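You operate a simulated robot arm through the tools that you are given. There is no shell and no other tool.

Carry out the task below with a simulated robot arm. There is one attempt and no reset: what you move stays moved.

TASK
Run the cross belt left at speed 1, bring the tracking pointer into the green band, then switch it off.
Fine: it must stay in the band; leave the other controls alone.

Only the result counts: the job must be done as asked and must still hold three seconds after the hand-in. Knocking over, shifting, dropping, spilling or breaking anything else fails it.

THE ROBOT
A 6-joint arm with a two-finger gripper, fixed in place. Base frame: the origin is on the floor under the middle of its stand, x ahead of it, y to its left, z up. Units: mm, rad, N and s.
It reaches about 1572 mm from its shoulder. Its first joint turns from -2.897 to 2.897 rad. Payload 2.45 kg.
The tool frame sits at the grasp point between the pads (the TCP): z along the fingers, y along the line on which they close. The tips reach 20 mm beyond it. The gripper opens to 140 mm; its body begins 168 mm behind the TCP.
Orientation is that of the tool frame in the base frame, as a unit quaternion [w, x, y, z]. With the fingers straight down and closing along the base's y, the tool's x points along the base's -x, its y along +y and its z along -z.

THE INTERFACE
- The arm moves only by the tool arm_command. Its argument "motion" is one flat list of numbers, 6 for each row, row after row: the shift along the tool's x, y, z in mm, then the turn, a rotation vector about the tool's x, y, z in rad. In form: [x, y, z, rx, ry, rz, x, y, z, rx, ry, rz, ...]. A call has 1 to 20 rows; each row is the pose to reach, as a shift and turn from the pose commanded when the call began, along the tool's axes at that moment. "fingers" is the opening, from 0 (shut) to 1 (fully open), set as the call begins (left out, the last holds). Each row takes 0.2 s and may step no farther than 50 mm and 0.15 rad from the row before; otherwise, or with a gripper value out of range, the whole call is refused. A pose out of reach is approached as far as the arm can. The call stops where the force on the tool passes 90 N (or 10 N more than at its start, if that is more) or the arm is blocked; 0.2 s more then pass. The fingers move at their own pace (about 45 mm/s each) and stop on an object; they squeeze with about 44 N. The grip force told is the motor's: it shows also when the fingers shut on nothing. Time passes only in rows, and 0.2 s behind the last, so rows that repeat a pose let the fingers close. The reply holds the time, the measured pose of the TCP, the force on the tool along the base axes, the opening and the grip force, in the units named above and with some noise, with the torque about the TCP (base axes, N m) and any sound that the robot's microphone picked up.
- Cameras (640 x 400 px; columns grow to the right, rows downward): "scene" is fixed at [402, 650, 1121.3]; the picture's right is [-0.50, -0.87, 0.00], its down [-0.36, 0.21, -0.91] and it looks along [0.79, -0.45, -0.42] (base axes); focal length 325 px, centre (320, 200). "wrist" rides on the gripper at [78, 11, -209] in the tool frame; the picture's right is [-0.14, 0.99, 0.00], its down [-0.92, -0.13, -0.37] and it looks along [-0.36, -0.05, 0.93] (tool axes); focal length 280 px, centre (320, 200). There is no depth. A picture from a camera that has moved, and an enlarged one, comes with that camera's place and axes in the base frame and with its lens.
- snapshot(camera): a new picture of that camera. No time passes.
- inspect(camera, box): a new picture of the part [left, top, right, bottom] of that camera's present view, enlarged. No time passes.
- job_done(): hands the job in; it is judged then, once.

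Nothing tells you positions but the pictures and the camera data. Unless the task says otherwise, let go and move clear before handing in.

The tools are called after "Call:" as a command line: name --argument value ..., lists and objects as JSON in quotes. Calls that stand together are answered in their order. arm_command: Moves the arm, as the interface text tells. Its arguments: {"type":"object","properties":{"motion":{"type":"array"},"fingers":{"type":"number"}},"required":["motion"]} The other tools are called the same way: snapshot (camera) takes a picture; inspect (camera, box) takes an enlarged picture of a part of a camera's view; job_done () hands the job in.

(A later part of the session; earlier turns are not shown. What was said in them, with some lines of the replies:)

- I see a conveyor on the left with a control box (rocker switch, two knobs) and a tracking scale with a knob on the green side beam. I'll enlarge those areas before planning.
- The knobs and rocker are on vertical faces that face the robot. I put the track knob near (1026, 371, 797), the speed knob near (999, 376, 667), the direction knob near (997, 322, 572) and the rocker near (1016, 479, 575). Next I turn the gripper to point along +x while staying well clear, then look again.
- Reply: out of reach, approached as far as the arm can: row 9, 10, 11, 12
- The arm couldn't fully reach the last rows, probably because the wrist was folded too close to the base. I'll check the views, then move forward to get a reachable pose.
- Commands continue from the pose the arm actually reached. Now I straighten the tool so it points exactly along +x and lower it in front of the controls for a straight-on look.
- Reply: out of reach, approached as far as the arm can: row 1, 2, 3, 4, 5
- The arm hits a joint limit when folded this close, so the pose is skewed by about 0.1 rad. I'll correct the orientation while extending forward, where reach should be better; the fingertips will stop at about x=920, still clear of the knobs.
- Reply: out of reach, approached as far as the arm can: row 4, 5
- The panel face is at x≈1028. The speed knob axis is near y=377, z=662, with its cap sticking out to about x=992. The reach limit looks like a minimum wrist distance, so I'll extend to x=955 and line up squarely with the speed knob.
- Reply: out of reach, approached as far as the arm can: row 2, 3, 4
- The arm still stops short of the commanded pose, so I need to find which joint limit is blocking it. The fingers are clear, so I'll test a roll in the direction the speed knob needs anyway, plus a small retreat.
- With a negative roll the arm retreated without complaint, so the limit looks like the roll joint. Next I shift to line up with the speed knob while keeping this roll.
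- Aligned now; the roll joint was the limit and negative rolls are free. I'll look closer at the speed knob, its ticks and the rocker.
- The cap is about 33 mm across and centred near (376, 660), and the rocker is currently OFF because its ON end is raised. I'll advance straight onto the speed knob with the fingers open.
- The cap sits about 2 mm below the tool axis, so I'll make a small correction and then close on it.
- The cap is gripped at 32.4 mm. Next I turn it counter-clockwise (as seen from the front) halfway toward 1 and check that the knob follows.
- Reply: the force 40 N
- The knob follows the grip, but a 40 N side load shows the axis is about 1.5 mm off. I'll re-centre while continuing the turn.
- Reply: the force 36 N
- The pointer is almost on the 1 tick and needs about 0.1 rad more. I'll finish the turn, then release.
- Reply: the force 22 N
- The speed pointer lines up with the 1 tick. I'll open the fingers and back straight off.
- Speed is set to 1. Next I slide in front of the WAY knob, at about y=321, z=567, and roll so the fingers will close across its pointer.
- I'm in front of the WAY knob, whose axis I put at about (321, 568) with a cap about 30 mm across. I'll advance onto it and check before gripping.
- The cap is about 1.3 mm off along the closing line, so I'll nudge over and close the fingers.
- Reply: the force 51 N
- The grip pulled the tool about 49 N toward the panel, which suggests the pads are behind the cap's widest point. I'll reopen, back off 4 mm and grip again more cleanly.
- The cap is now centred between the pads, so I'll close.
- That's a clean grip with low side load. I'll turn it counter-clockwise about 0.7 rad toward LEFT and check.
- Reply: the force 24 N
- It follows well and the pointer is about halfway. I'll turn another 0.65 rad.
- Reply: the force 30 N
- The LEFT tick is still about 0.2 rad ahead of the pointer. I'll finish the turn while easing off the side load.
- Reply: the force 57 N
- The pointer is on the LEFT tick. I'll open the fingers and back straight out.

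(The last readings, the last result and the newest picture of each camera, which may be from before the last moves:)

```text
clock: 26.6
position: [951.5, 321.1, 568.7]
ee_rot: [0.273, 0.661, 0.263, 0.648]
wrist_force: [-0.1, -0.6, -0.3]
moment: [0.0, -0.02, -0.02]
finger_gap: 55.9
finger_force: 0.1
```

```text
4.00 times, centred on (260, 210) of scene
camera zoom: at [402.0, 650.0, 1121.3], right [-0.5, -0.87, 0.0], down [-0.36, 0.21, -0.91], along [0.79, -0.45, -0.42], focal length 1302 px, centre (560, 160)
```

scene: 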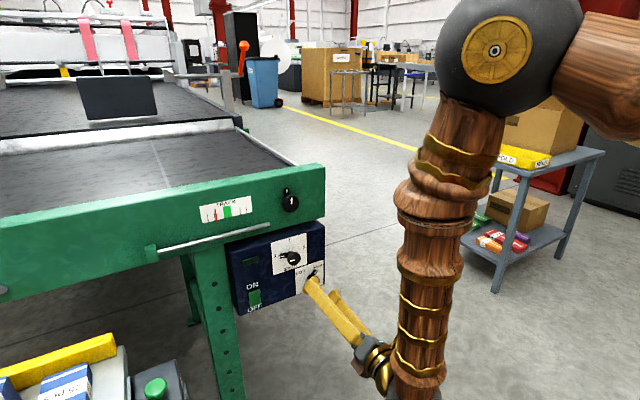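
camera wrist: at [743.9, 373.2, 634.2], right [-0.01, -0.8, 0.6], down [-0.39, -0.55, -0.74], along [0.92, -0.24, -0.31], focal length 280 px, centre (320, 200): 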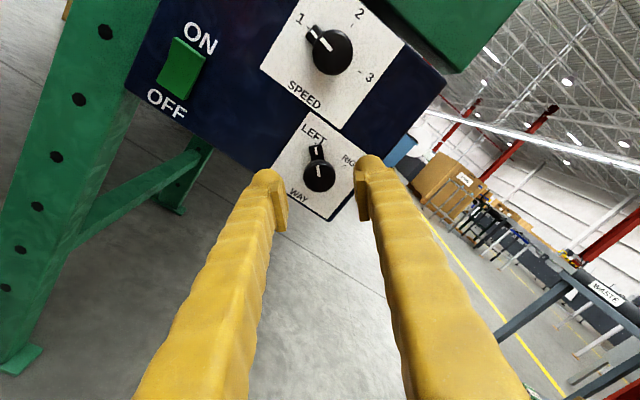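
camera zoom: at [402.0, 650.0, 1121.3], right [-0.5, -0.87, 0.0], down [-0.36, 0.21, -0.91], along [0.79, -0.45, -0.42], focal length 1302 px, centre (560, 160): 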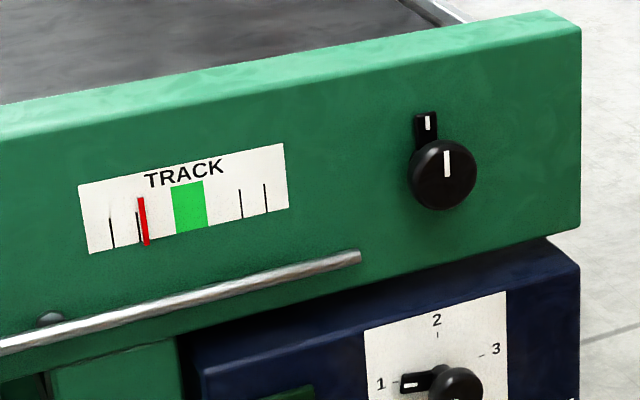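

WAY is on LEFT and speed is on 1. The rocker is about 28×47 mm, centred near (477, 570), with its OFF end currently pressed in. I'll close the fingers, bring their closing line horizontal, and line the left fingertip up with the rocker's upper (ON) half.

Call:
arm_command --motion '[18.5, -14.9, 0.1, 0, 0, 0.13, 37, -29.8, 0.2, 0, 0, 0.26, 55.4, -44.7, 0.3, 0, 0, 0.39, 73.9, -59.6, 0.4, 0, 0, 0.52, 92.4, -74.5, 0.5, 0, 0, 0.65, 110.8, -89.4, 0.5, 0, 0, 0.777, 110.8, -89.4, 0.5, 0, 0, 0.777]' --fingers 0

Call:
snapshot --camera "wrist"

Call:
inspect --camera "wrist" --box '[220, 100, 420, 260]'

Call:
inspect --camera "scene" --box '[220, 215, 340, 315]'

```text
clock: 28.2
position: [955.9, 463.9, 586.0]
ee_rot: [0.007, 0.711, -0.009, 0.703]
wrist_force: [0.6, 0.9, 0.9]
moment: [0.0, 0.04, -0.02]
finger_gap: 0.0
finger_force: 29.7
```

```text
taken
camera wrist: at [746.4, 457.1, 665.7], right [-0.02, -0.99, -0.14], down [-0.38, 0.14, -0.92], along [0.93, 0.03, -0.37], focal length 280 px, centre (320, 200)
```

wrist: 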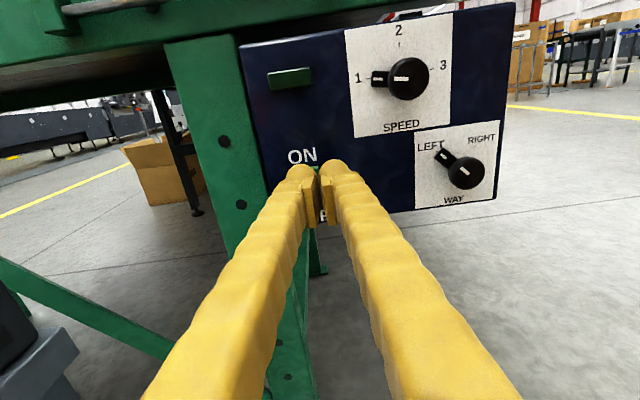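

```text
2.50 times, centred on (320, 180) of wrist
camera zoom: at [746.4, 457.1, 665.7], right [-0.02, -0.99, -0.14], down [-0.38, 0.14, -0.92], along [0.93, 0.03, -0.37], focal length 701 px, centre (320, 250)
```

zoom: 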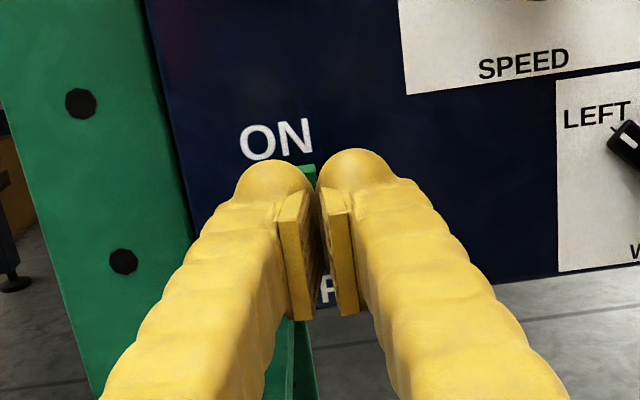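

```text
4.00 times, centred on (280, 265) of scene
camera zoom: at [402.0, 650.0, 1121.3], right [-0.5, -0.87, 0.0], down [-0.36, 0.21, -0.91], along [0.79, -0.45, -0.42], focal length 1302 px, centre (480, -60)
```

zoom: 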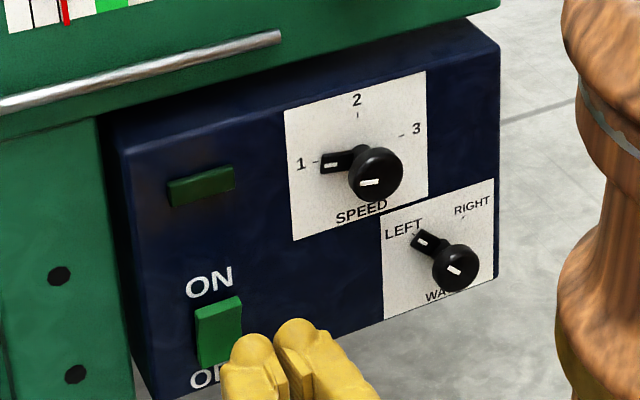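

The left fingertip is in front of the rocker's ON half, whose top edge is at about z=595. I'll push forward in small steps.

Call:
arm_command --motion '[0, 0, 20, 0, 0, 0, 0, 0, 32, 0, 0, 0, 0, 0, 36, 0, 0, 0, 0, 0, 39, 0, 0, 0, 0, 0, 42, 0, 0, 0]'

Call:
inspect --camera "scene" --box '[220, 215, 340, 315]'

Call:
inspect --camera "wrist" --box '[220, 60, 420, 220]'

```text
clock: 29.4
position: [997.3, 461.5, 584.3]
ee_rot: [0.006, 0.711, -0.007, 0.704]
wrist_force: [-0.6, -1.1, -0.1]
moment: [0.0, -0.01, 0.04]
finger_gap: 0.0
finger_force: 29.5
```

```text
4.00 times, centred on (280, 265) of scene
camera zoom: at [402.0, 650.0, 1121.3], right [-0.5, -0.87, 0.0], down [-0.36, 0.21, -0.91], along [0.79, -0.45, -0.42], focal length 1302 px, centre (480, -60)
```

zoom: 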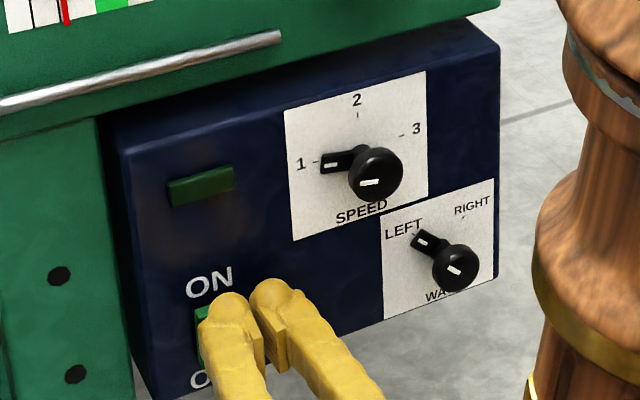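

```text
2.50 times, centred on (320, 140) of wrist
camera zoom: at [788.2, 456.0, 664.7], right [-0.02, -0.99, -0.14], down [-0.38, 0.14, -0.92], along [0.93, 0.03, -0.37], focal length 701 px, centre (320, 350)
```

zoom: 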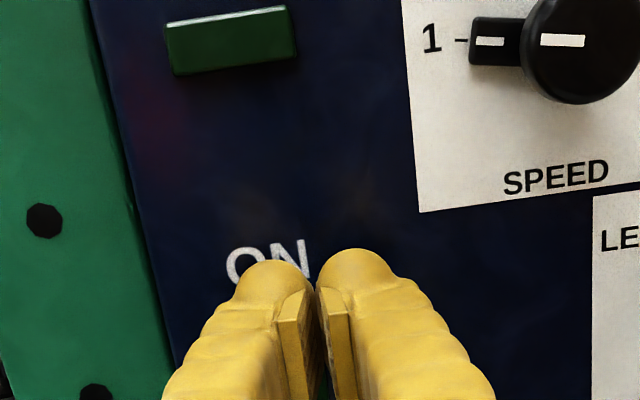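

No contact yet with the fingertip at about x=1017. I'll continue in 2 mm steps.

Call:
arm_command --motion '[0, 0, 2, 0, 0, 0, 0, 0, 4, 0, 0, 0, 0, 0, 6, 0, 0, 0, 0, 0, 8, 0, 0, 0]'

Call:
inspect --camera "scene" --box '[220, 215, 340, 315]'

```text
clock: 30.2
position: [1000.1, 461.9, 584.9]
ee_rot: [0.007, 0.71, -0.007, 0.704]
wrist_force: [-23.2, -5.1, 9.4]
moment: [0.09, 0.06, 0.13]
finger_gap: 0.0
finger_force: 29.6
stopped in row 4: the force on the tool passed its limit at 102 N (the readings are from after the stop); the commanded pose is now the measured one
```

```text
4.00 times, centred on (280, 265) of scene
camera zoom: at [402.0, 650.0, 1121.3], right [-0.5, -0.87, 0.0], down [-0.36, 0.21, -0.91], along [0.79, -0.45, -0.42], focal length 1302 px, centre (480, -60)
```

zoom: 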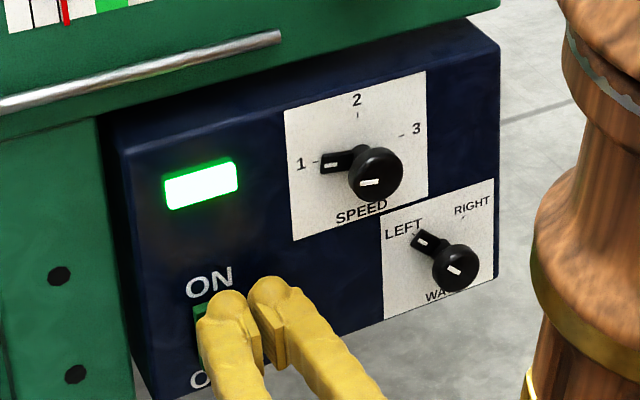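

The lamp is lit, so the belt is running left at speed 1. I'll back off straight away and check the tracking scale.

Call:
arm_command --motion '[0, 0, -20, 0, 0, 0, 0, 0, -45, 0, 0, 0]'

Call:
inspect --camera "scene" --box '[180, 160, 340, 260]'

Call:
inspect --camera "scene" --box '[220, 215, 340, 315]'

```text
clock: 30.9
position: [956.4, 462.0, 585.5]
ee_rot: [0.007, 0.711, -0.007, 0.703]
wrist_force: [1.0, -0.1, 0.2]
moment: [0.0, 0.0, 0.02]
finger_gap: 0.1
finger_force: 29.2
```

```text
4.00 times, centred on (260, 210) of scene
camera zoom: at [402.0, 650.0, 1121.3], right [-0.5, -0.87, 0.0], down [-0.36, 0.21, -0.91], along [0.79, -0.45, -0.42], focal length 1302 px, centre (560, 160)
```

zoom: 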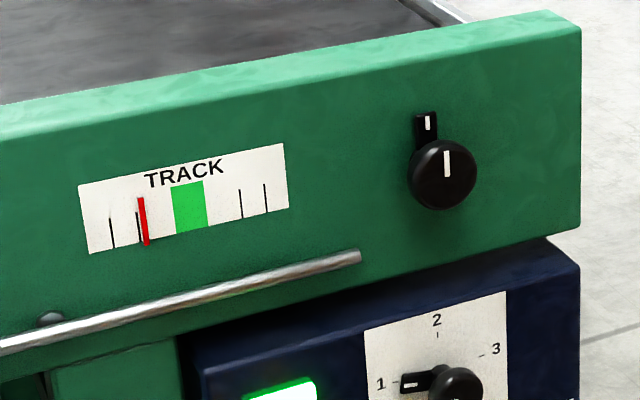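

```text
4.00 times, centred on (280, 265) of scene
camera zoom: at [402.0, 650.0, 1121.3], right [-0.5, -0.87, 0.0], down [-0.36, 0.21, -0.91], along [0.79, -0.45, -0.42], focal length 1302 px, centre (480, -60)
```

zoom: 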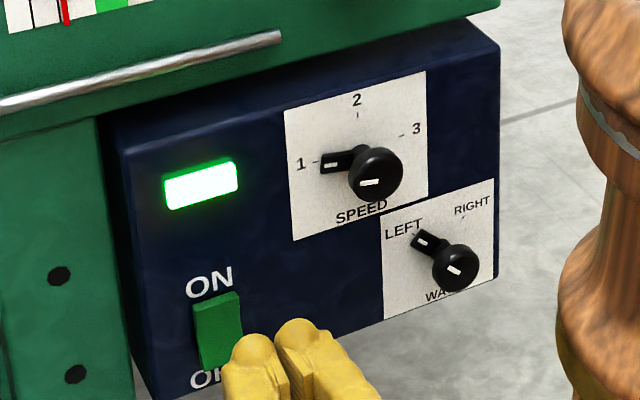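

The rocker is flipped and the lamp is on; the pointer hasn't drifted visibly yet. Next I raise the gripper in front of the track knob, opening the fingers on the way.

Call:
arm_command --motion '[42.4, 18.1, 3, 0.004, 0.002, 0, 84.8, 36.2, 6, 0.008, 0.003, 0, 127.2, 54.4, 9, 0.012, 0.005, 0, 169.6, 72.5, 12, 0.016, 0.006, 0, 212, 90.6, 15, 0.02, 0.008, 0]' --fingers 0.5

Call:
snapshot --camera "wrist"

Call:
inspect --camera "wrist" --box '[220, 100, 420, 260]'

Call:
inspect --camera "scene" --box '[180, 160, 340, 260]'

```text
clock: 32.0
position: [970.6, 372.4, 795.6]
ee_rot: [0.0, 0.708, 0.001, 0.706]
wrist_force: [0.0, -0.2, 0.0]
moment: [-0.03, -0.02, -0.02]
finger_gap: 70.0
finger_force: 0.0
```

```text
taken
camera wrist: at [761.3, 362.0, 875.0], right [0.0, -0.99, -0.14], down [-0.37, 0.13, -0.92], along [0.93, 0.05, -0.37], focal length 280 px, centre (320, 200)
```

wrist: 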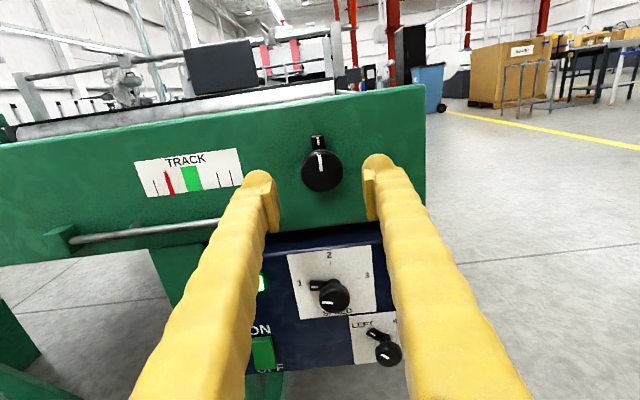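

```text
2.50 times, centred on (320, 180) of wrist
camera zoom: at [761.3, 362.0, 875.0], right [0.0, -0.99, -0.14], down [-0.37, 0.13, -0.92], along [0.93, 0.05, -0.37], focal length 701 px, centre (320, 250)
```

zoom: 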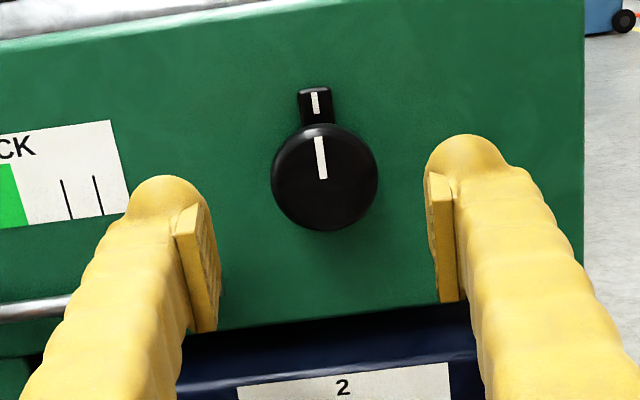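

```text
4.00 times, centred on (260, 210) of scene
camera zoom: at [402.0, 650.0, 1121.3], right [-0.5, -0.87, 0.0], down [-0.36, 0.21, -0.91], along [0.79, -0.45, -0.42], focal length 1302 px, centre (560, 160)
```

zoom: 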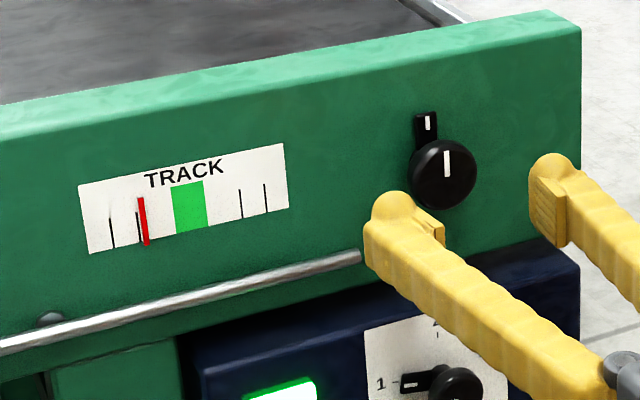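

The pointer is steady with the belt running, so tracking should respond to the knob. The track knob cap is about 40 mm across, with its axis near (370.5, 800). I'll advance around it.

Call:
arm_command --motion '[3.2, 1.2, 15, 0, 0, 0, 3.2, 1.2, 30, 0, 0, 0, 3.2, 1.2, 40, 0, 0, 0]'

Call:
inspect --camera "wrist" --box '[220, 100, 420, 260]'

Call:
inspect --camera "scene" --box '[180, 160, 340, 260]'

```text
clock: 32.9
position: [1010.9, 370.6, 799.0]
ee_rot: [0.0, 0.708, 0.0, 0.706]
wrist_force: [-0.5, -0.1, -0.1]
moment: [0.0, 0.01, 0.03]
finger_gap: 70.1
finger_force: 0.0
```

```text
2.50 times, centred on (320, 180) of wrist
camera zoom: at [802.1, 360.8, 878.3], right [0.0, -0.99, -0.14], down [-0.37, 0.13, -0.92], along [0.93, 0.05, -0.37], focal length 701 px, centre (320, 250)
```

zoom: 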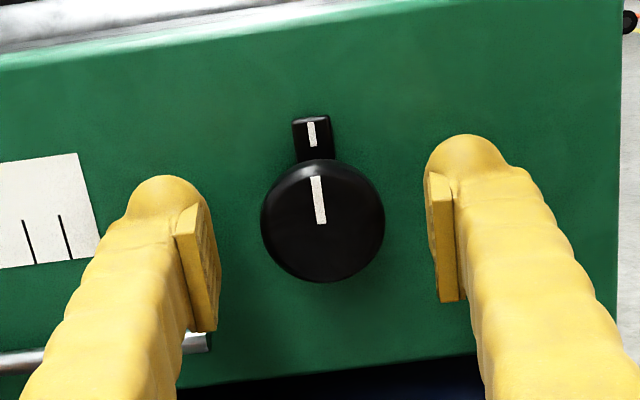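

```text
4.00 times, centred on (260, 210) of scene
camera zoom: at [402.0, 650.0, 1121.3], right [-0.5, -0.87, 0.0], down [-0.36, 0.21, -0.91], along [0.79, -0.45, -0.42], focal length 1302 px, centre (560, 160)
```

zoom: 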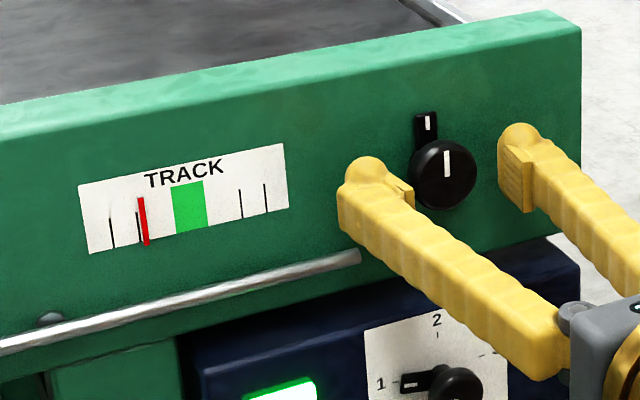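

The cap is centred between the pads, with its middle at about x=1025. I'll advance 7 mm more and close.

Call:
arm_command --motion '[0.3, 0, 7, 0, 0, 0]'

Call:
arm_command --motion '[0, 0, 0, 0, 0, 0, 0, 0, 0, 0, 0, 0, 0, 0, 0, 0, 0, 0, 0, 0, 0, 0, 0, 0]' --fingers 0.2

Call:
inspect --camera "wrist" --box '[220, 100, 420, 260]'

Call:
inspect --camera "scene" --box '[180, 160, 340, 260]'

```text
clock: 33.2
position: [1017.8, 370.4, 800.9]
ee_rot: [0.0, 0.707, 0.0, 0.707]
wrist_force: [-0.6, 1.0, -0.4]
moment: [0.04, -0.02, 0.01]
finger_gap: 70.0
finger_force: 0.0
```

```text
clock: 34.2
position: [1018.5, 370.5, 800.2]
ee_rot: [0.0, 0.708, 0.0, 0.706]
wrist_force: [2.8, -16.2, 1.4]
moment: [0.02, 0.0, -0.98]
finger_gap: 39.7
finger_force: 44.7
```

```text
2.50 times, centred on (320, 180) of wrist
camera zoom: at [808.9, 360.0, 878.7], right [0.0, -0.99, -0.14], down [-0.37, 0.13, -0.92], along [0.93, 0.05, -0.37], focal length 701 px, centre (320, 250)
```

zoom: 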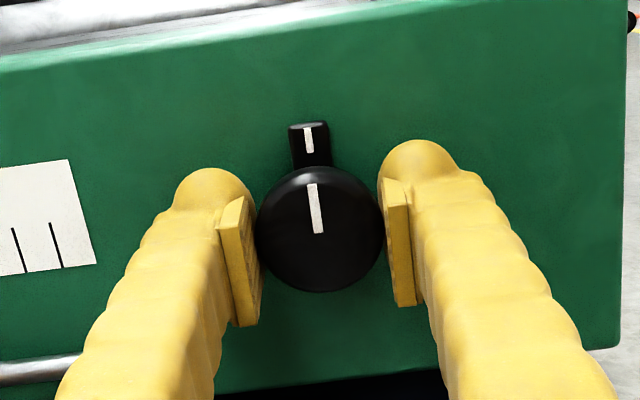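

```text
4.00 times, centred on (260, 210) of scene
camera zoom: at [402.0, 650.0, 1121.3], right [-0.5, -0.87, 0.0], down [-0.36, 0.21, -0.91], along [0.79, -0.45, -0.42], focal length 1302 px, centre (560, 160)
```

zoom: 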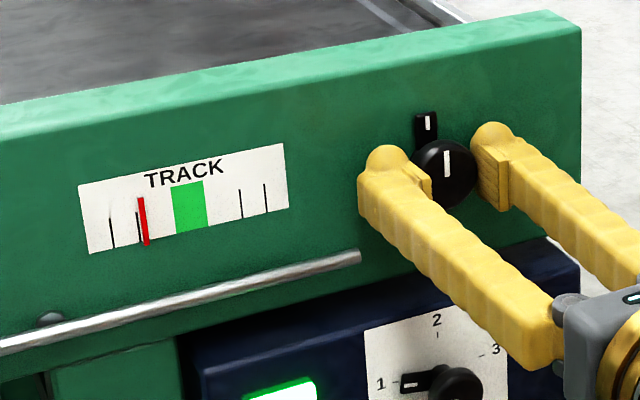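

Track knob gripped. I'll make a small clockwise test turn of 0.2 rad, wait a moment, and watch how the pointer responds.

Call:
arm_command --motion '[0, 0.4, 0, 0, 0, 0.1, 0, 0.4, 0, 0, 0, 0.2, 0, 0.4, 0, 0, 0, 0.2]'

Call:
inspect --camera "scene" --box '[180, 160, 340, 260]'

Call:
arm_command --motion '[0, 0, 0, 0, 0, 0, 0, 0, 0, 0, 0, 0, 0, 0, 0, 0, 0, 0]'

Call:
inspect --camera "scene" --box '[180, 160, 340, 260]'

```text
clock: 35.0
position: [1018.1, 369.5, 800.9]
ee_rot: [-0.071, 0.704, -0.071, 0.703]
wrist_force: [10.4, -21.8, 1.9]
moment: [-0.03, 0.13, -1.17]
finger_gap: 39.7
finger_force: 45.4
```

```text
4.00 times, centred on (260, 210) of scene
camera zoom: at [402.0, 650.0, 1121.3], right [-0.5, -0.87, 0.0], down [-0.36, 0.21, -0.91], along [0.79, -0.45, -0.42], focal length 1302 px, centre (560, 160)
```

zoom: 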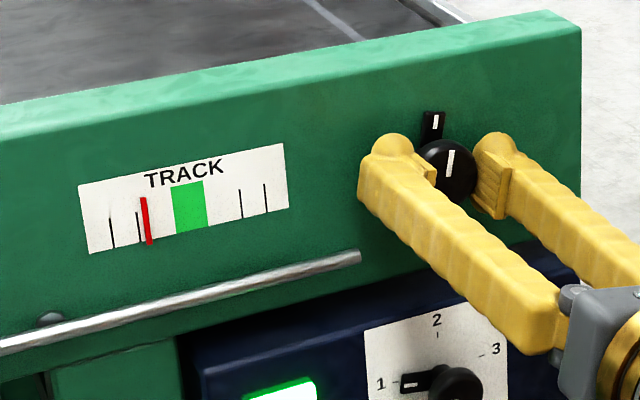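

```text
clock: 35.9
position: [1018.9, 369.8, 799.7]
ee_rot: [-0.07, 0.704, -0.071, 0.703]
wrist_force: [15.7, -26.1, 0.7]
moment: [0.0, 0.26, -1.43]
finger_gap: 39.6
finger_force: 45.0
```

```text
4.00 times, centred on (260, 210) of scene
camera zoom: at [402.0, 650.0, 1121.3], right [-0.5, -0.87, 0.0], down [-0.36, 0.21, -0.91], along [0.79, -0.45, -0.42], focal length 1302 px, centre (560, 160)
```

zoom: 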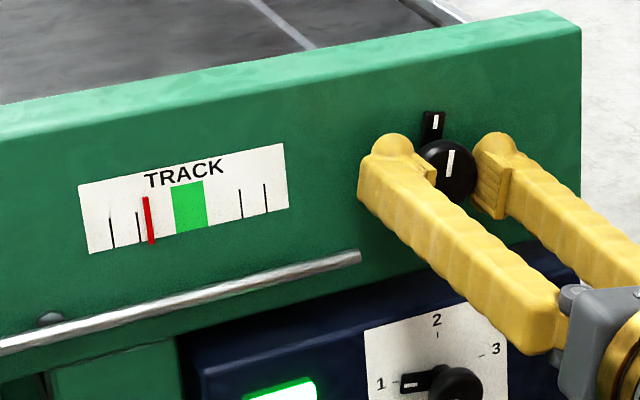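

The pointer is creeping right, toward the band. I'll wait another second to tell whether it settles or keeps drifting.

Call:
arm_command --motion '[0, 0, 0, 0, 0, 0, 0, 0, 0, 0, 0, 0, 0, 0, 0, 0, 0, 0, 0, 0, 0, 0, 0, 0, 0, 0, 0, 0, 0, 0]'

Call:
inspect --camera "scene" --box '[190, 185, 270, 235]'

Call:
arm_command --motion '[0, 0, 0, 0, 0, 0, 0, 0, 0, 0, 0, 0, 0, 0, 0, 0, 0, 0, 0, 0, 0, 0, 0, 0, 0, 0, 0, 0, 0, 0]'

Call:
inspect --camera "scene" --box '[190, 185, 270, 235]'

```text
clock: 37.0
position: [1018.3, 369.0, 799.7]
ee_rot: [-0.07, 0.704, -0.071, 0.703]
wrist_force: [20.5, -29.0, 0.6]
moment: [0.0, 0.24, -1.54]
finger_gap: 39.8
finger_force: 45.5
```

```text
8.00 times, centred on (230, 210) of scene
camera zoom: at [402.0, 650.0, 1121.3], right [-0.5, -0.87, 0.0], down [-0.36, 0.21, -0.91], along [0.79, -0.45, -0.42], focal length 2603 px, centre (1040, 120)
```

zoom: 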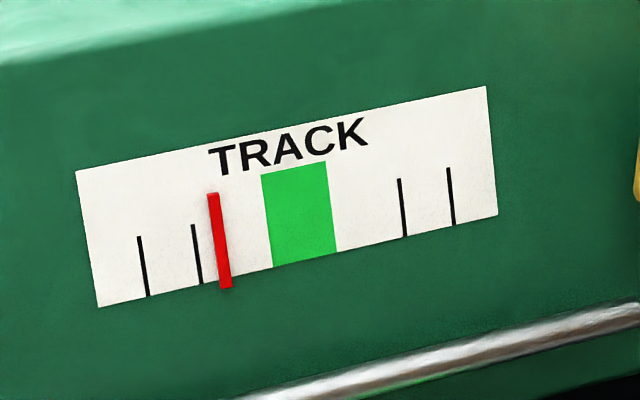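

```text
clock: 38.2
position: [1017.0, 369.5, 800.5]
ee_rot: [-0.071, 0.704, -0.071, 0.703]
wrist_force: [22.2, -29.3, 0.8]
moment: [0.02, 0.27, -1.55]
finger_gap: 39.5
finger_force: 44.7
```

```text
8.00 times, centred on (230, 210) of scene
camera zoom: at [402.0, 650.0, 1121.3], right [-0.5, -0.87, 0.0], down [-0.36, 0.21, -0.91], along [0.79, -0.45, -0.42], focal length 2603 px, centre (1040, 120)
```

zoom: 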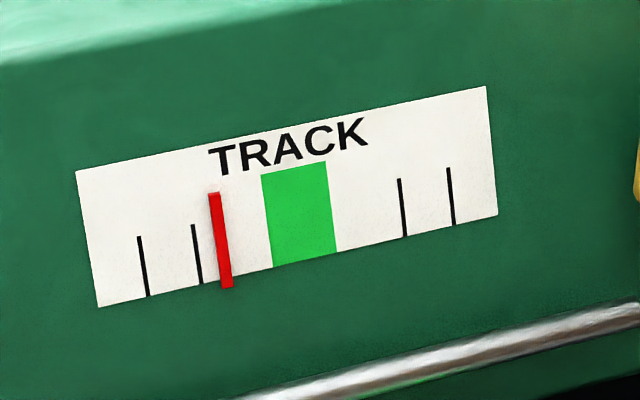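

The pointer settles with a short lag: 0.2 rad moved it about 15 px in this view, and the band centre is about 79 px further. I'll ease the side load, turn another 0.6 rad and let it settle.

Call:
arm_command --motion '[0.1, 0.7, 0.5, 0, 0, 0.1, 0.1, 0.7, 0.5, 0, 0, 0.2, 0.1, 0.7, 0.5, 0, 0, 0.3, 0.1, 0.7, 0.5, 0, 0, 0.4, 0.1, 0.7, 0.5, 0, 0, 0.5, 0.1, 0.7, 0.5, 0, 0, 0.6, 0.1, 0.7, 0.5, 0, 0, 0.6, 0.1, 0.7, 0.5, 0, 0, 0.6, 0.1, 0.7, 0.5, 0, 0, 0.6, 0.1, 0.7, 0.5, 0, 0, 0.6]'

Call:
inspect --camera "scene" --box '[190, 185, 270, 235]'

Call:
arm_command --motion '[0, 0, 0, 0, 0, 0, 0, 0, 0, 0, 0, 0, 0, 0, 0, 0, 0, 0, 0, 0, 0, 0, 0, 0, 0, 0, 0, 0, 0, 0, 0, 0, 0, 0, 0, 0, 0, 0, 0, 0, 0, 0]'

Call:
inspect --camera "scene" --box '[190, 185, 270, 235]'

Call:
inspect --camera "scene" --box '[180, 160, 340, 260]'

```text
clock: 40.5
position: [1017.7, 369.7, 799.4]
ee_rot: [-0.275, 0.652, -0.275, 0.651]
wrist_force: [-2.9, 0.4, 0.1]
moment: [-0.02, 1.09, -1.04]
finger_gap: 39.9
finger_force: 45.2
```

```text
8.00 times, centred on (230, 210) of scene
camera zoom: at [402.0, 650.0, 1121.3], right [-0.5, -0.87, 0.0], down [-0.36, 0.21, -0.91], along [0.79, -0.45, -0.42], focal length 2603 px, centre (1040, 120)
```

zoom: 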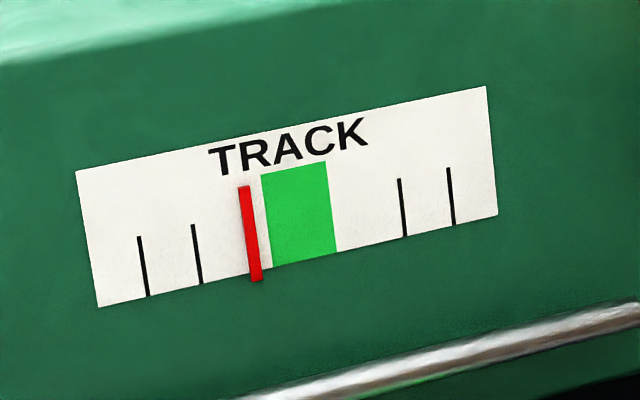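

```text
clock: 42.0
position: [1018.4, 368.5, 799.9]
ee_rot: [-0.275, 0.652, -0.275, 0.651]
wrist_force: [17.5, 16.8, -4.8]
moment: [-0.01, 1.16, -0.92]
finger_gap: 39.8
finger_force: 45.2
```

```text
8.00 times, centred on (230, 210) of scene
camera zoom: at [402.0, 650.0, 1121.3], right [-0.5, -0.87, 0.0], down [-0.36, 0.21, -0.91], along [0.79, -0.45, -0.42], focal length 2603 px, centre (1040, 120)
```

zoom: 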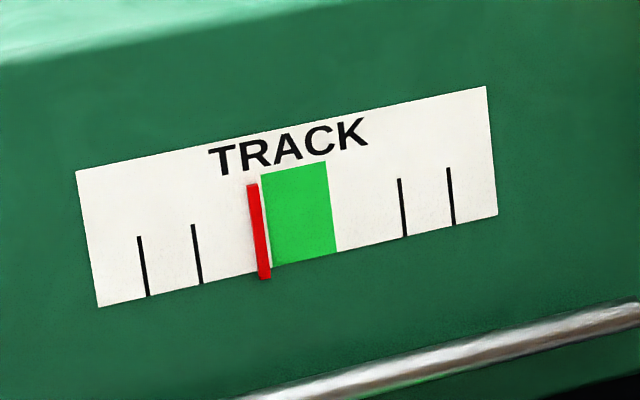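

```text
4.00 times, centred on (260, 210) of scene
camera zoom: at [402.0, 650.0, 1121.3], right [-0.5, -0.87, 0.0], down [-0.36, 0.21, -0.91], along [0.79, -0.45, -0.42], focal length 1302 px, centre (560, 160)
```

zoom: 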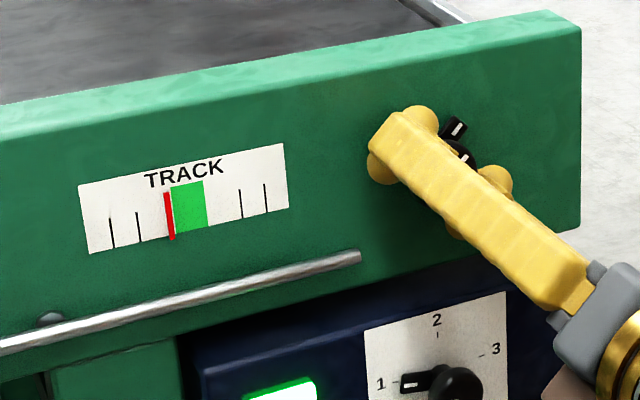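

The pointer is now touching the band's left edge and still settling. By my calibration the band centre needs about 0.5 rad more, so I'll turn that and let it settle.

Call:
arm_command --motion '[-0.3, -0.2, 0.4, 0, 0, 0.1, -0.3, -0.2, 0.4, 0, 0, 0.2, -0.3, -0.2, 0.4, 0, 0, 0.3, -0.3, -0.2, 0.4, 0, 0, 0.4, -0.3, -0.2, 0.4, 0, 0, 0.5, -0.3, -0.2, 0.4, 0, 0, 0.5, -0.3, -0.2, 0.4, 0, 0, 0.5, -0.3, -0.2, 0.4, 0, 0, 0.5, -0.3, -0.2, 0.4, 0, 0, 0.5, -0.3, -0.2, 0.4, 0, 0, 0.5, -0.3, -0.2, 0.4, 0, 0, 0.5, -0.3, -0.2, 0.4, 0, 0, 0.5, -0.3, -0.2, 0.4, 0, 0, 0.5, -0.3, -0.2, 0.4, 0, 0, 0.5]'

Call:
inspect --camera "scene" --box '[190, 185, 270, 235]'

Call:
arm_command --motion '[0, 0, 0, 0, 0, 0, 0, 0, 0, 0, 0, 0, 0, 0, 0, 0, 0, 0, 0, 0, 0, 0, 0, 0, 0, 0, 0, 0, 0, 0, 0, 0, 0, 0, 0, 0, 0, 0, 0, 0, 0, 0, 0, 0, 0, 0, 0, 0, 0, 0, 0, 0, 0, 0]'

Call:
inspect --camera "scene" --box '[190, 185, 270, 235]'

Call:
inspect --camera "wrist" --box '[220, 100, 420, 260]'

```text
clock: 45.0
position: [1019.6, 369.2, 799.4]
ee_rot: [-0.428, 0.564, -0.428, 0.562]
wrist_force: [30.9, 19.8, -1.2]
moment: [0.01, 1.48, -0.18]
finger_gap: 39.9
finger_force: 45.1
```

```text
8.00 times, centred on (230, 210) of scene
camera zoom: at [402.0, 650.0, 1121.3], right [-0.5, -0.87, 0.0], down [-0.36, 0.21, -0.91], along [0.79, -0.45, -0.42], focal length 2603 px, centre (1040, 120)
```

zoom: 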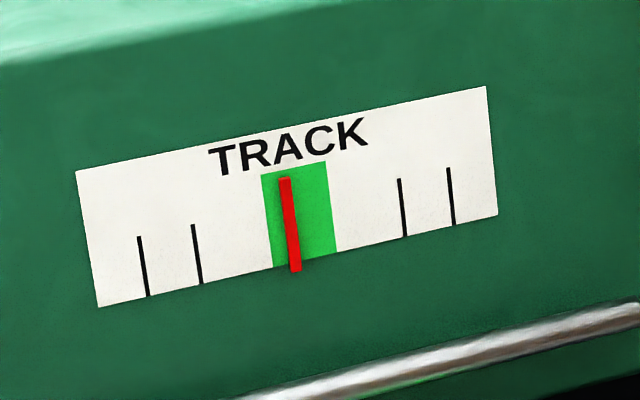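

```text
clock: 47.0
position: [1020.0, 369.0, 800.1]
ee_rot: [-0.428, 0.564, -0.427, 0.562]
wrist_force: [49.5, 15.8, 1.7]
moment: [0.0, 1.46, -0.21]
finger_gap: 39.6
finger_force: 44.9
```

```text
8.00 times, centred on (230, 210) of scene
camera zoom: at [402.0, 650.0, 1121.3], right [-0.5, -0.87, 0.0], down [-0.36, 0.21, -0.91], along [0.79, -0.45, -0.42], focal length 2603 px, centre (1040, 120)
```

zoom: 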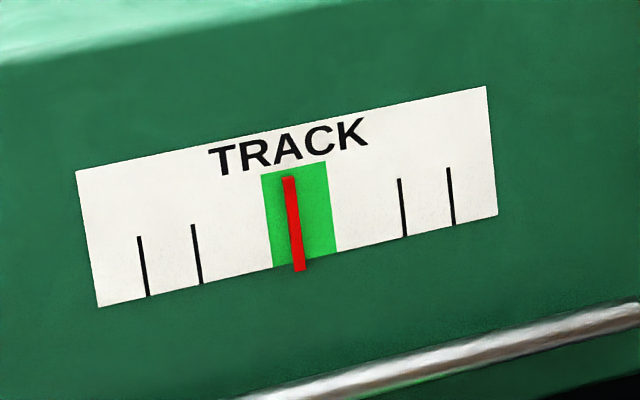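

```text
2.50 times, centred on (320, 180) of wrist
camera zoom: at [810.2, 292.2, 810.6], right [0.0, -0.13, -0.99], down [-0.37, 0.92, -0.12], along [0.93, 0.37, -0.05], focal length 701 px, centre (320, 250)
```

zoom: 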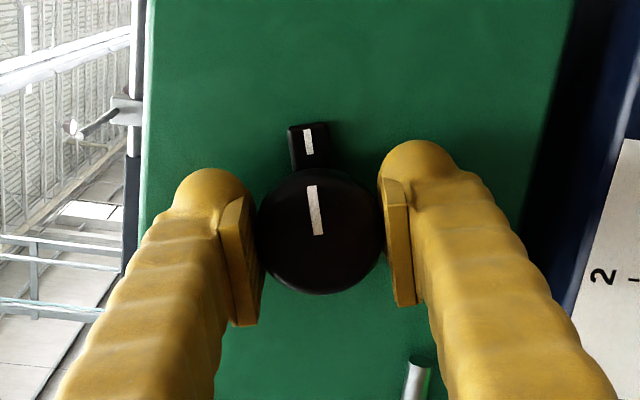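

The pointer is inside the band and slightly left of centre. I'll add a 0.08 rad trim and let it settle before releasing.

Call:
arm_command --motion '[-0.3, -0.1, 0.7, 0, 0, 0.04, -0.3, -0.1, 0.7, 0, 0, 0.08, -0.3, -0.1, 0.7, 0, 0, 0.08, -0.3, -0.1, 0.7, 0, 0, 0.08, -0.3, -0.1, 0.7, 0, 0, 0.08, -0.3, -0.1, 0.7, 0, 0, 0.08, -0.3, -0.1, 0.7, 0, 0, 0.08, -0.3, -0.1, 0.7, 0, 0, 0.08, -0.3, -0.1, 0.7, 0, 0, 0.08, -0.3, -0.1, 0.7, 0, 0, 0.08]'

Call:
inspect --camera "scene" --box '[190, 185, 270, 235]'

```text
clock: 49.2
position: [1019.6, 370.0, 800.0]
ee_rot: [-0.45, 0.546, -0.45, 0.545]
wrist_force: [3.4, -6.1, 5.6]
moment: [-0.02, 1.47, -0.37]
finger_gap: 40.1
finger_force: 45.1
```

```text
8.00 times, centred on (230, 210) of scene
camera zoom: at [402.0, 650.0, 1121.3], right [-0.5, -0.87, 0.0], down [-0.36, 0.21, -0.91], along [0.79, -0.45, -0.42], focal length 2603 px, centre (1040, 120)
```

zoom: 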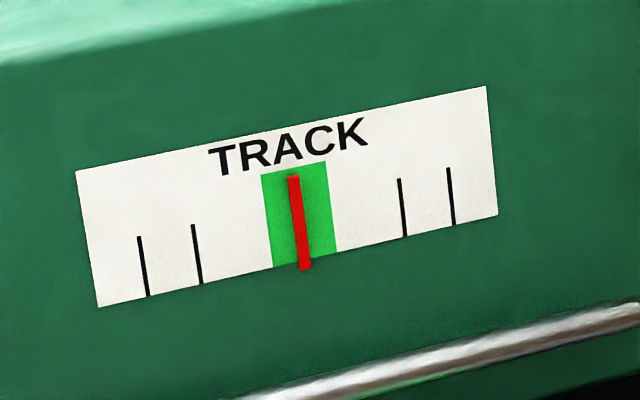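

The pointer is centred in the band. I'll open moderately, retreat, and confirm it stays there.

Call:
arm_command --motion '[0, 0, 0, 0, 0, 0, 0, 0, 0, 0, 0, 0, 0, 0, 0, 0, 0, 0, 0, 0, -20, 0, 0, 0, 0, 0, -50, 0, 0, 0]' --fingers 0.42

Call:
inspect --camera "scene" --box '[190, 185, 270, 235]'

Call:
inspect --camera "scene" --box '[180, 160, 340, 260]'

```text
clock: 50.5
position: [969.5, 370.0, 800.4]
ee_rot: [-0.45, 0.547, -0.45, 0.545]
wrist_force: [0.2, 0.3, -0.3]
moment: [0.01, 0.0, 0.01]
finger_gap: 58.9
finger_force: 0.0
```

```text
8.00 times, centred on (230, 210) of scene
camera zoom: at [402.0, 650.0, 1121.3], right [-0.5, -0.87, 0.0], down [-0.36, 0.21, -0.91], along [0.79, -0.45, -0.42], focal length 2603 px, centre (1040, 120)
```

zoom: 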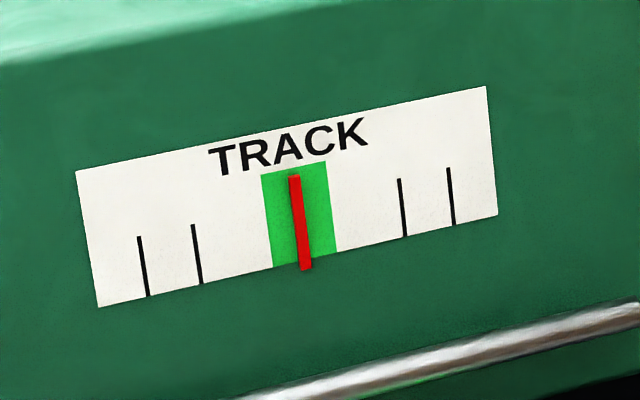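

```text
4.00 times, centred on (260, 210) of scene
camera zoom: at [402.0, 650.0, 1121.3], right [-0.5, -0.87, 0.0], down [-0.36, 0.21, -0.91], along [0.79, -0.45, -0.42], focal length 1302 px, centre (560, 160)
```

zoom: 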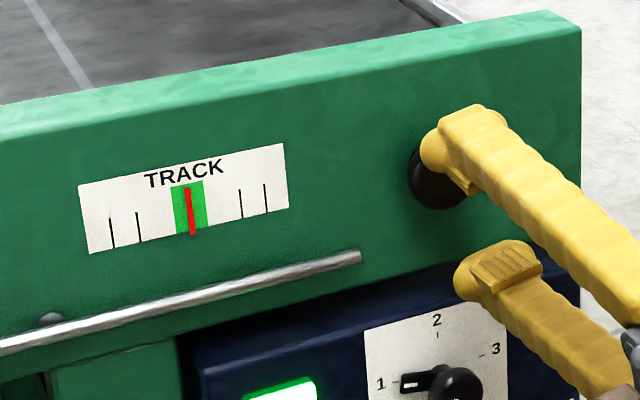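

The pointer holds steady in the band with the knob released. Next I close the fingers and move down in front of the rocker's lower (OFF) half, at about z=557.

Call:
arm_command --motion '[0, 0, -13.4, 0, 0, -0.1, -15, 24.6, -13.4, 0, 0, -0.24, -30.4, 49.2, -13.4, 0, 0, -0.38, -45.6, 73.9, -13.4, 0, 0, -0.52, -60.8, 98.5, -13.4, 0, 0, -0.66, -76, 123.1, -13.4, 0, 0, -0.8, -91.3, 147.7, -13.4, 0, 0, -0.94, -106.5, 172.4, -13.4, 0, 0, -1.08, -121.7, 197, -13.4, 0, 0, -1.22, -136.9, 221.6, -13.4, 0, 0, -1.36, -136.9, 221.6, -13.4, 0, 0, -1.38]' --fingers 0

Call:
inspect --camera "scene" --box '[180, 185, 340, 315]'

Call:
inspect --camera "wrist" --box '[220, 60, 420, 220]'

Call:
inspect --camera "scene" --box '[190, 185, 270, 235]'

```text
clock: 52.9
position: [955.4, 463.6, 556.7]
ee_rot: [0.001, 0.708, 0.001, 0.706]
wrist_force: [0.1, 0.5, 0.1]
moment: [0.01, -0.03, -0.02]
finger_gap: 0.0
finger_force: 29.6
```

```text
3.08 times, centred on (260, 250) of scene
camera zoom: at [402.0, 650.0, 1121.3], right [-0.5, -0.87, 0.0], down [-0.36, 0.21, -0.91], along [0.79, -0.45, -0.42], focal length 1001 px, centre (505, 46)
```

zoom: 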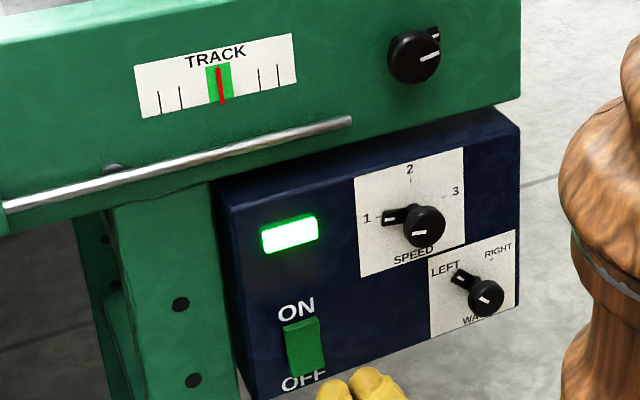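

```text
2.50 times, centred on (320, 140) of wrist
camera zoom: at [746.2, 452.6, 634.9], right [0.0, -0.99, -0.14], down [-0.37, 0.13, -0.92], along [0.93, 0.05, -0.37], focal length 701 px, centre (320, 350)
```

zoom: 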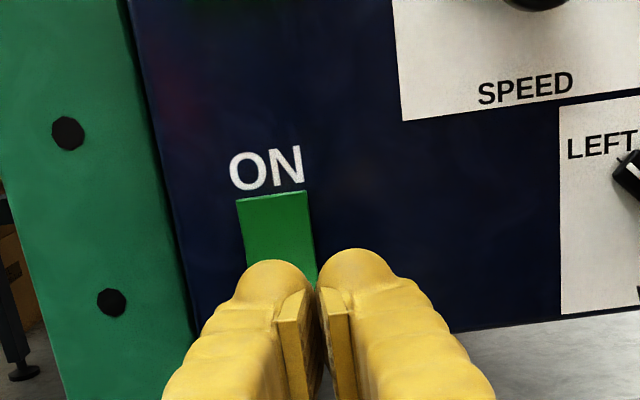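

```text
8.00 times, centred on (230, 210) of scene
camera zoom: at [402.0, 650.0, 1121.3], right [-0.5, -0.87, 0.0], down [-0.36, 0.21, -0.91], along [0.79, -0.45, -0.42], focal length 2603 px, centre (1040, 120)
```

zoom: 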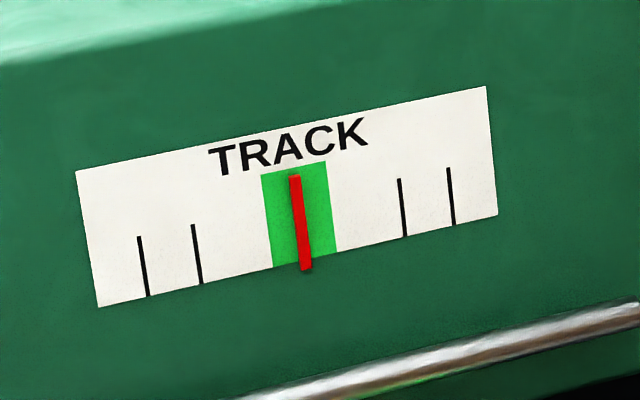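

The fingertip is in front of the raised OFF end, and the pointer is still centred. I'll approach quickly, then press in small steps.

Call:
arm_command --motion '[0, 0, 20, 0, 0, 0, 0, 0, 36, 0, 0, 0, 0, 0, 40, 0, 0, 0, 0, 0, 42, 0, 0, 0, 0, 0, 44, 0, 0, 0, 0, 0, 46, 0, 0, 0]'

Call:
inspect --camera "scene" --box '[180, 185, 340, 315]'

```text
clock: 54.2
position: [1000.0, 462.4, 556.5]
ee_rot: [-0.001, 0.708, 0.002, 0.706]
wrist_force: [-51.3, -6.9, 4.0]
moment: [0.12, -0.68, 0.41]
finger_gap: 0.0
finger_force: 29.7
```

```text
3.08 times, centred on (260, 250) of scene
camera zoom: at [402.0, 650.0, 1121.3], right [-0.5, -0.87, 0.0], down [-0.36, 0.21, -0.91], along [0.79, -0.45, -0.42], focal length 1001 px, centre (505, 46)
```

zoom: 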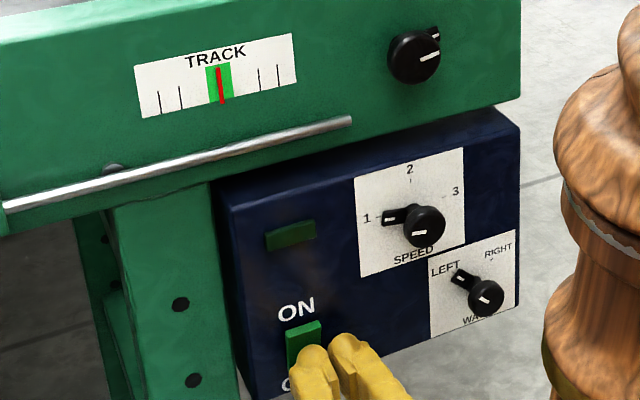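

The lamp is out, so the belt is switched off. I'll back away clear and verify the final state.

Call:
arm_command --motion '[0, 0, -20, 0, 0, 0, 0, 0, -50, 0, 0, 0, 20, 0, -50, 0, 0, 0, 50, 0, -50, 0, 0, 0, 50, 0, -50, 0, 0, 0, 50, 0, -50, 0, 0, 0, 50, 0, -50, 0, 0, 0, 50, 0, -50, 0, 0, 0]'

Call:
snapshot --camera "scene"

Call:
inspect --camera "scene" --box '[220, 215, 340, 315]'

Call:
inspect --camera "scene" --box '[190, 185, 270, 235]'

Call:
snapshot --camera "wrist"

```text
clock: 56.0
position: [951.6, 463.0, 606.1]
ee_rot: [0.0, 0.708, 0.0, 0.706]
wrist_force: [0.6, 0.0, 0.5]
moment: [0.04, 0.02, 0.05]
finger_gap: 0.0
finger_force: 29.2
```

```text
taken
```

scene: 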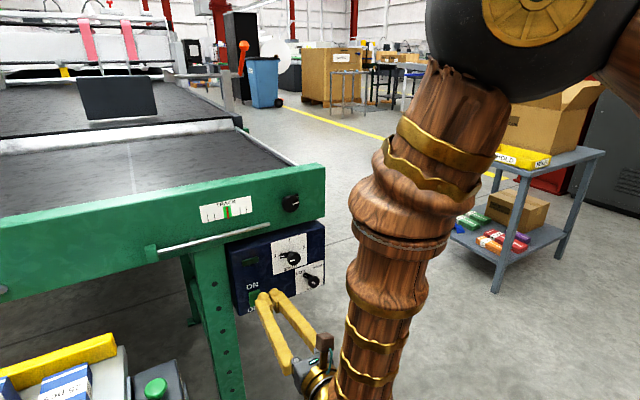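

```text
4.00 times, centred on (280, 265) of scene
camera zoom: at [402.0, 650.0, 1121.3], right [-0.5, -0.87, 0.0], down [-0.36, 0.21, -0.91], along [0.79, -0.45, -0.42], focal length 1302 px, centre (480, -60)
```

zoom: 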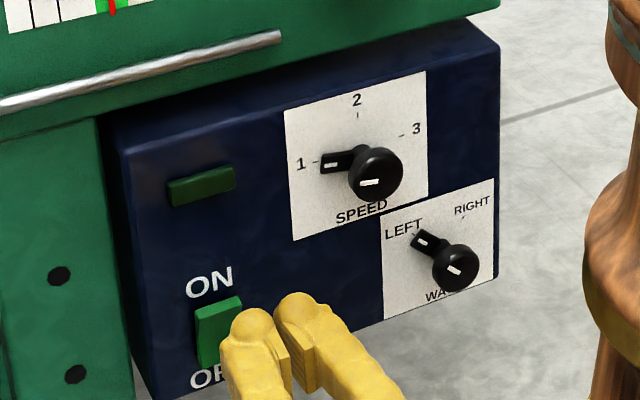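

```text
8.00 times, centred on (230, 210) of scene
camera zoom: at [402.0, 650.0, 1121.3], right [-0.5, -0.87, 0.0], down [-0.36, 0.21, -0.91], along [0.79, -0.45, -0.42], focal length 2603 px, centre (1040, 120)
```

zoom: 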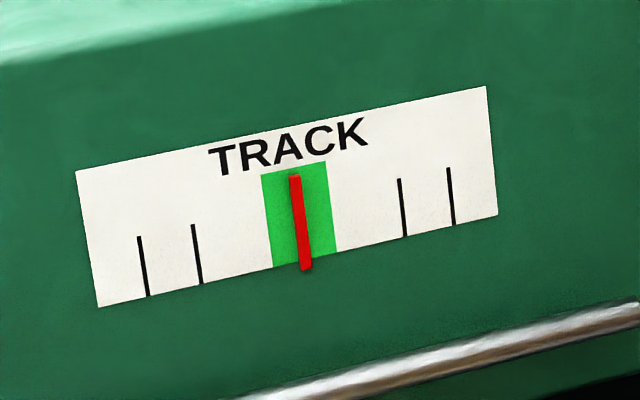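

```text
taken
camera wrist: at [742.6, 452.6, 685.0], right [0.0, -0.99, -0.14], down [-0.37, 0.13, -0.92], along [0.93, 0.05, -0.37], focal length 280 px, centre (320, 200)
```

wrist: 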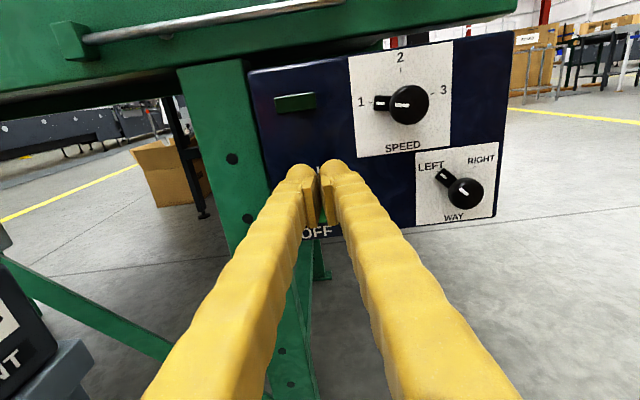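

Final state: the lamp is off with the rocker on OFF, speed is at 1, WAY is on LEFT, and the pointer is centred in the green band and holding. The gripper is clear, and I touched no other controls, so I'm handing in.

Call:
job_done

```text
The job is handed in.
```

The job is handed in. I ran the cross belt to the left at speed 1, brought the tracking pointer to the centre of the green band, and then switched the belt off.

- **Tracking:** with the belt running, I turned the track knob about 1.4 rad clockwise. The pointer stayed centred for several seconds after I let go of the knob. It was still centred in my last check, about two seconds after the switch-off.
- **Controls:** in that check the lamp was out, the rocker was on OFF, the speed knob was on 1 and the direction knob was on LEFT. I touched nothing else.
- **Switch-on force:** the press reached about 102 N, which tripped the arm's force stop. The rocker still flipped normally, and it worked normally when I switched off.

The gripper was backed clear of the panel, with its fingers closed and empty, before I handed in.
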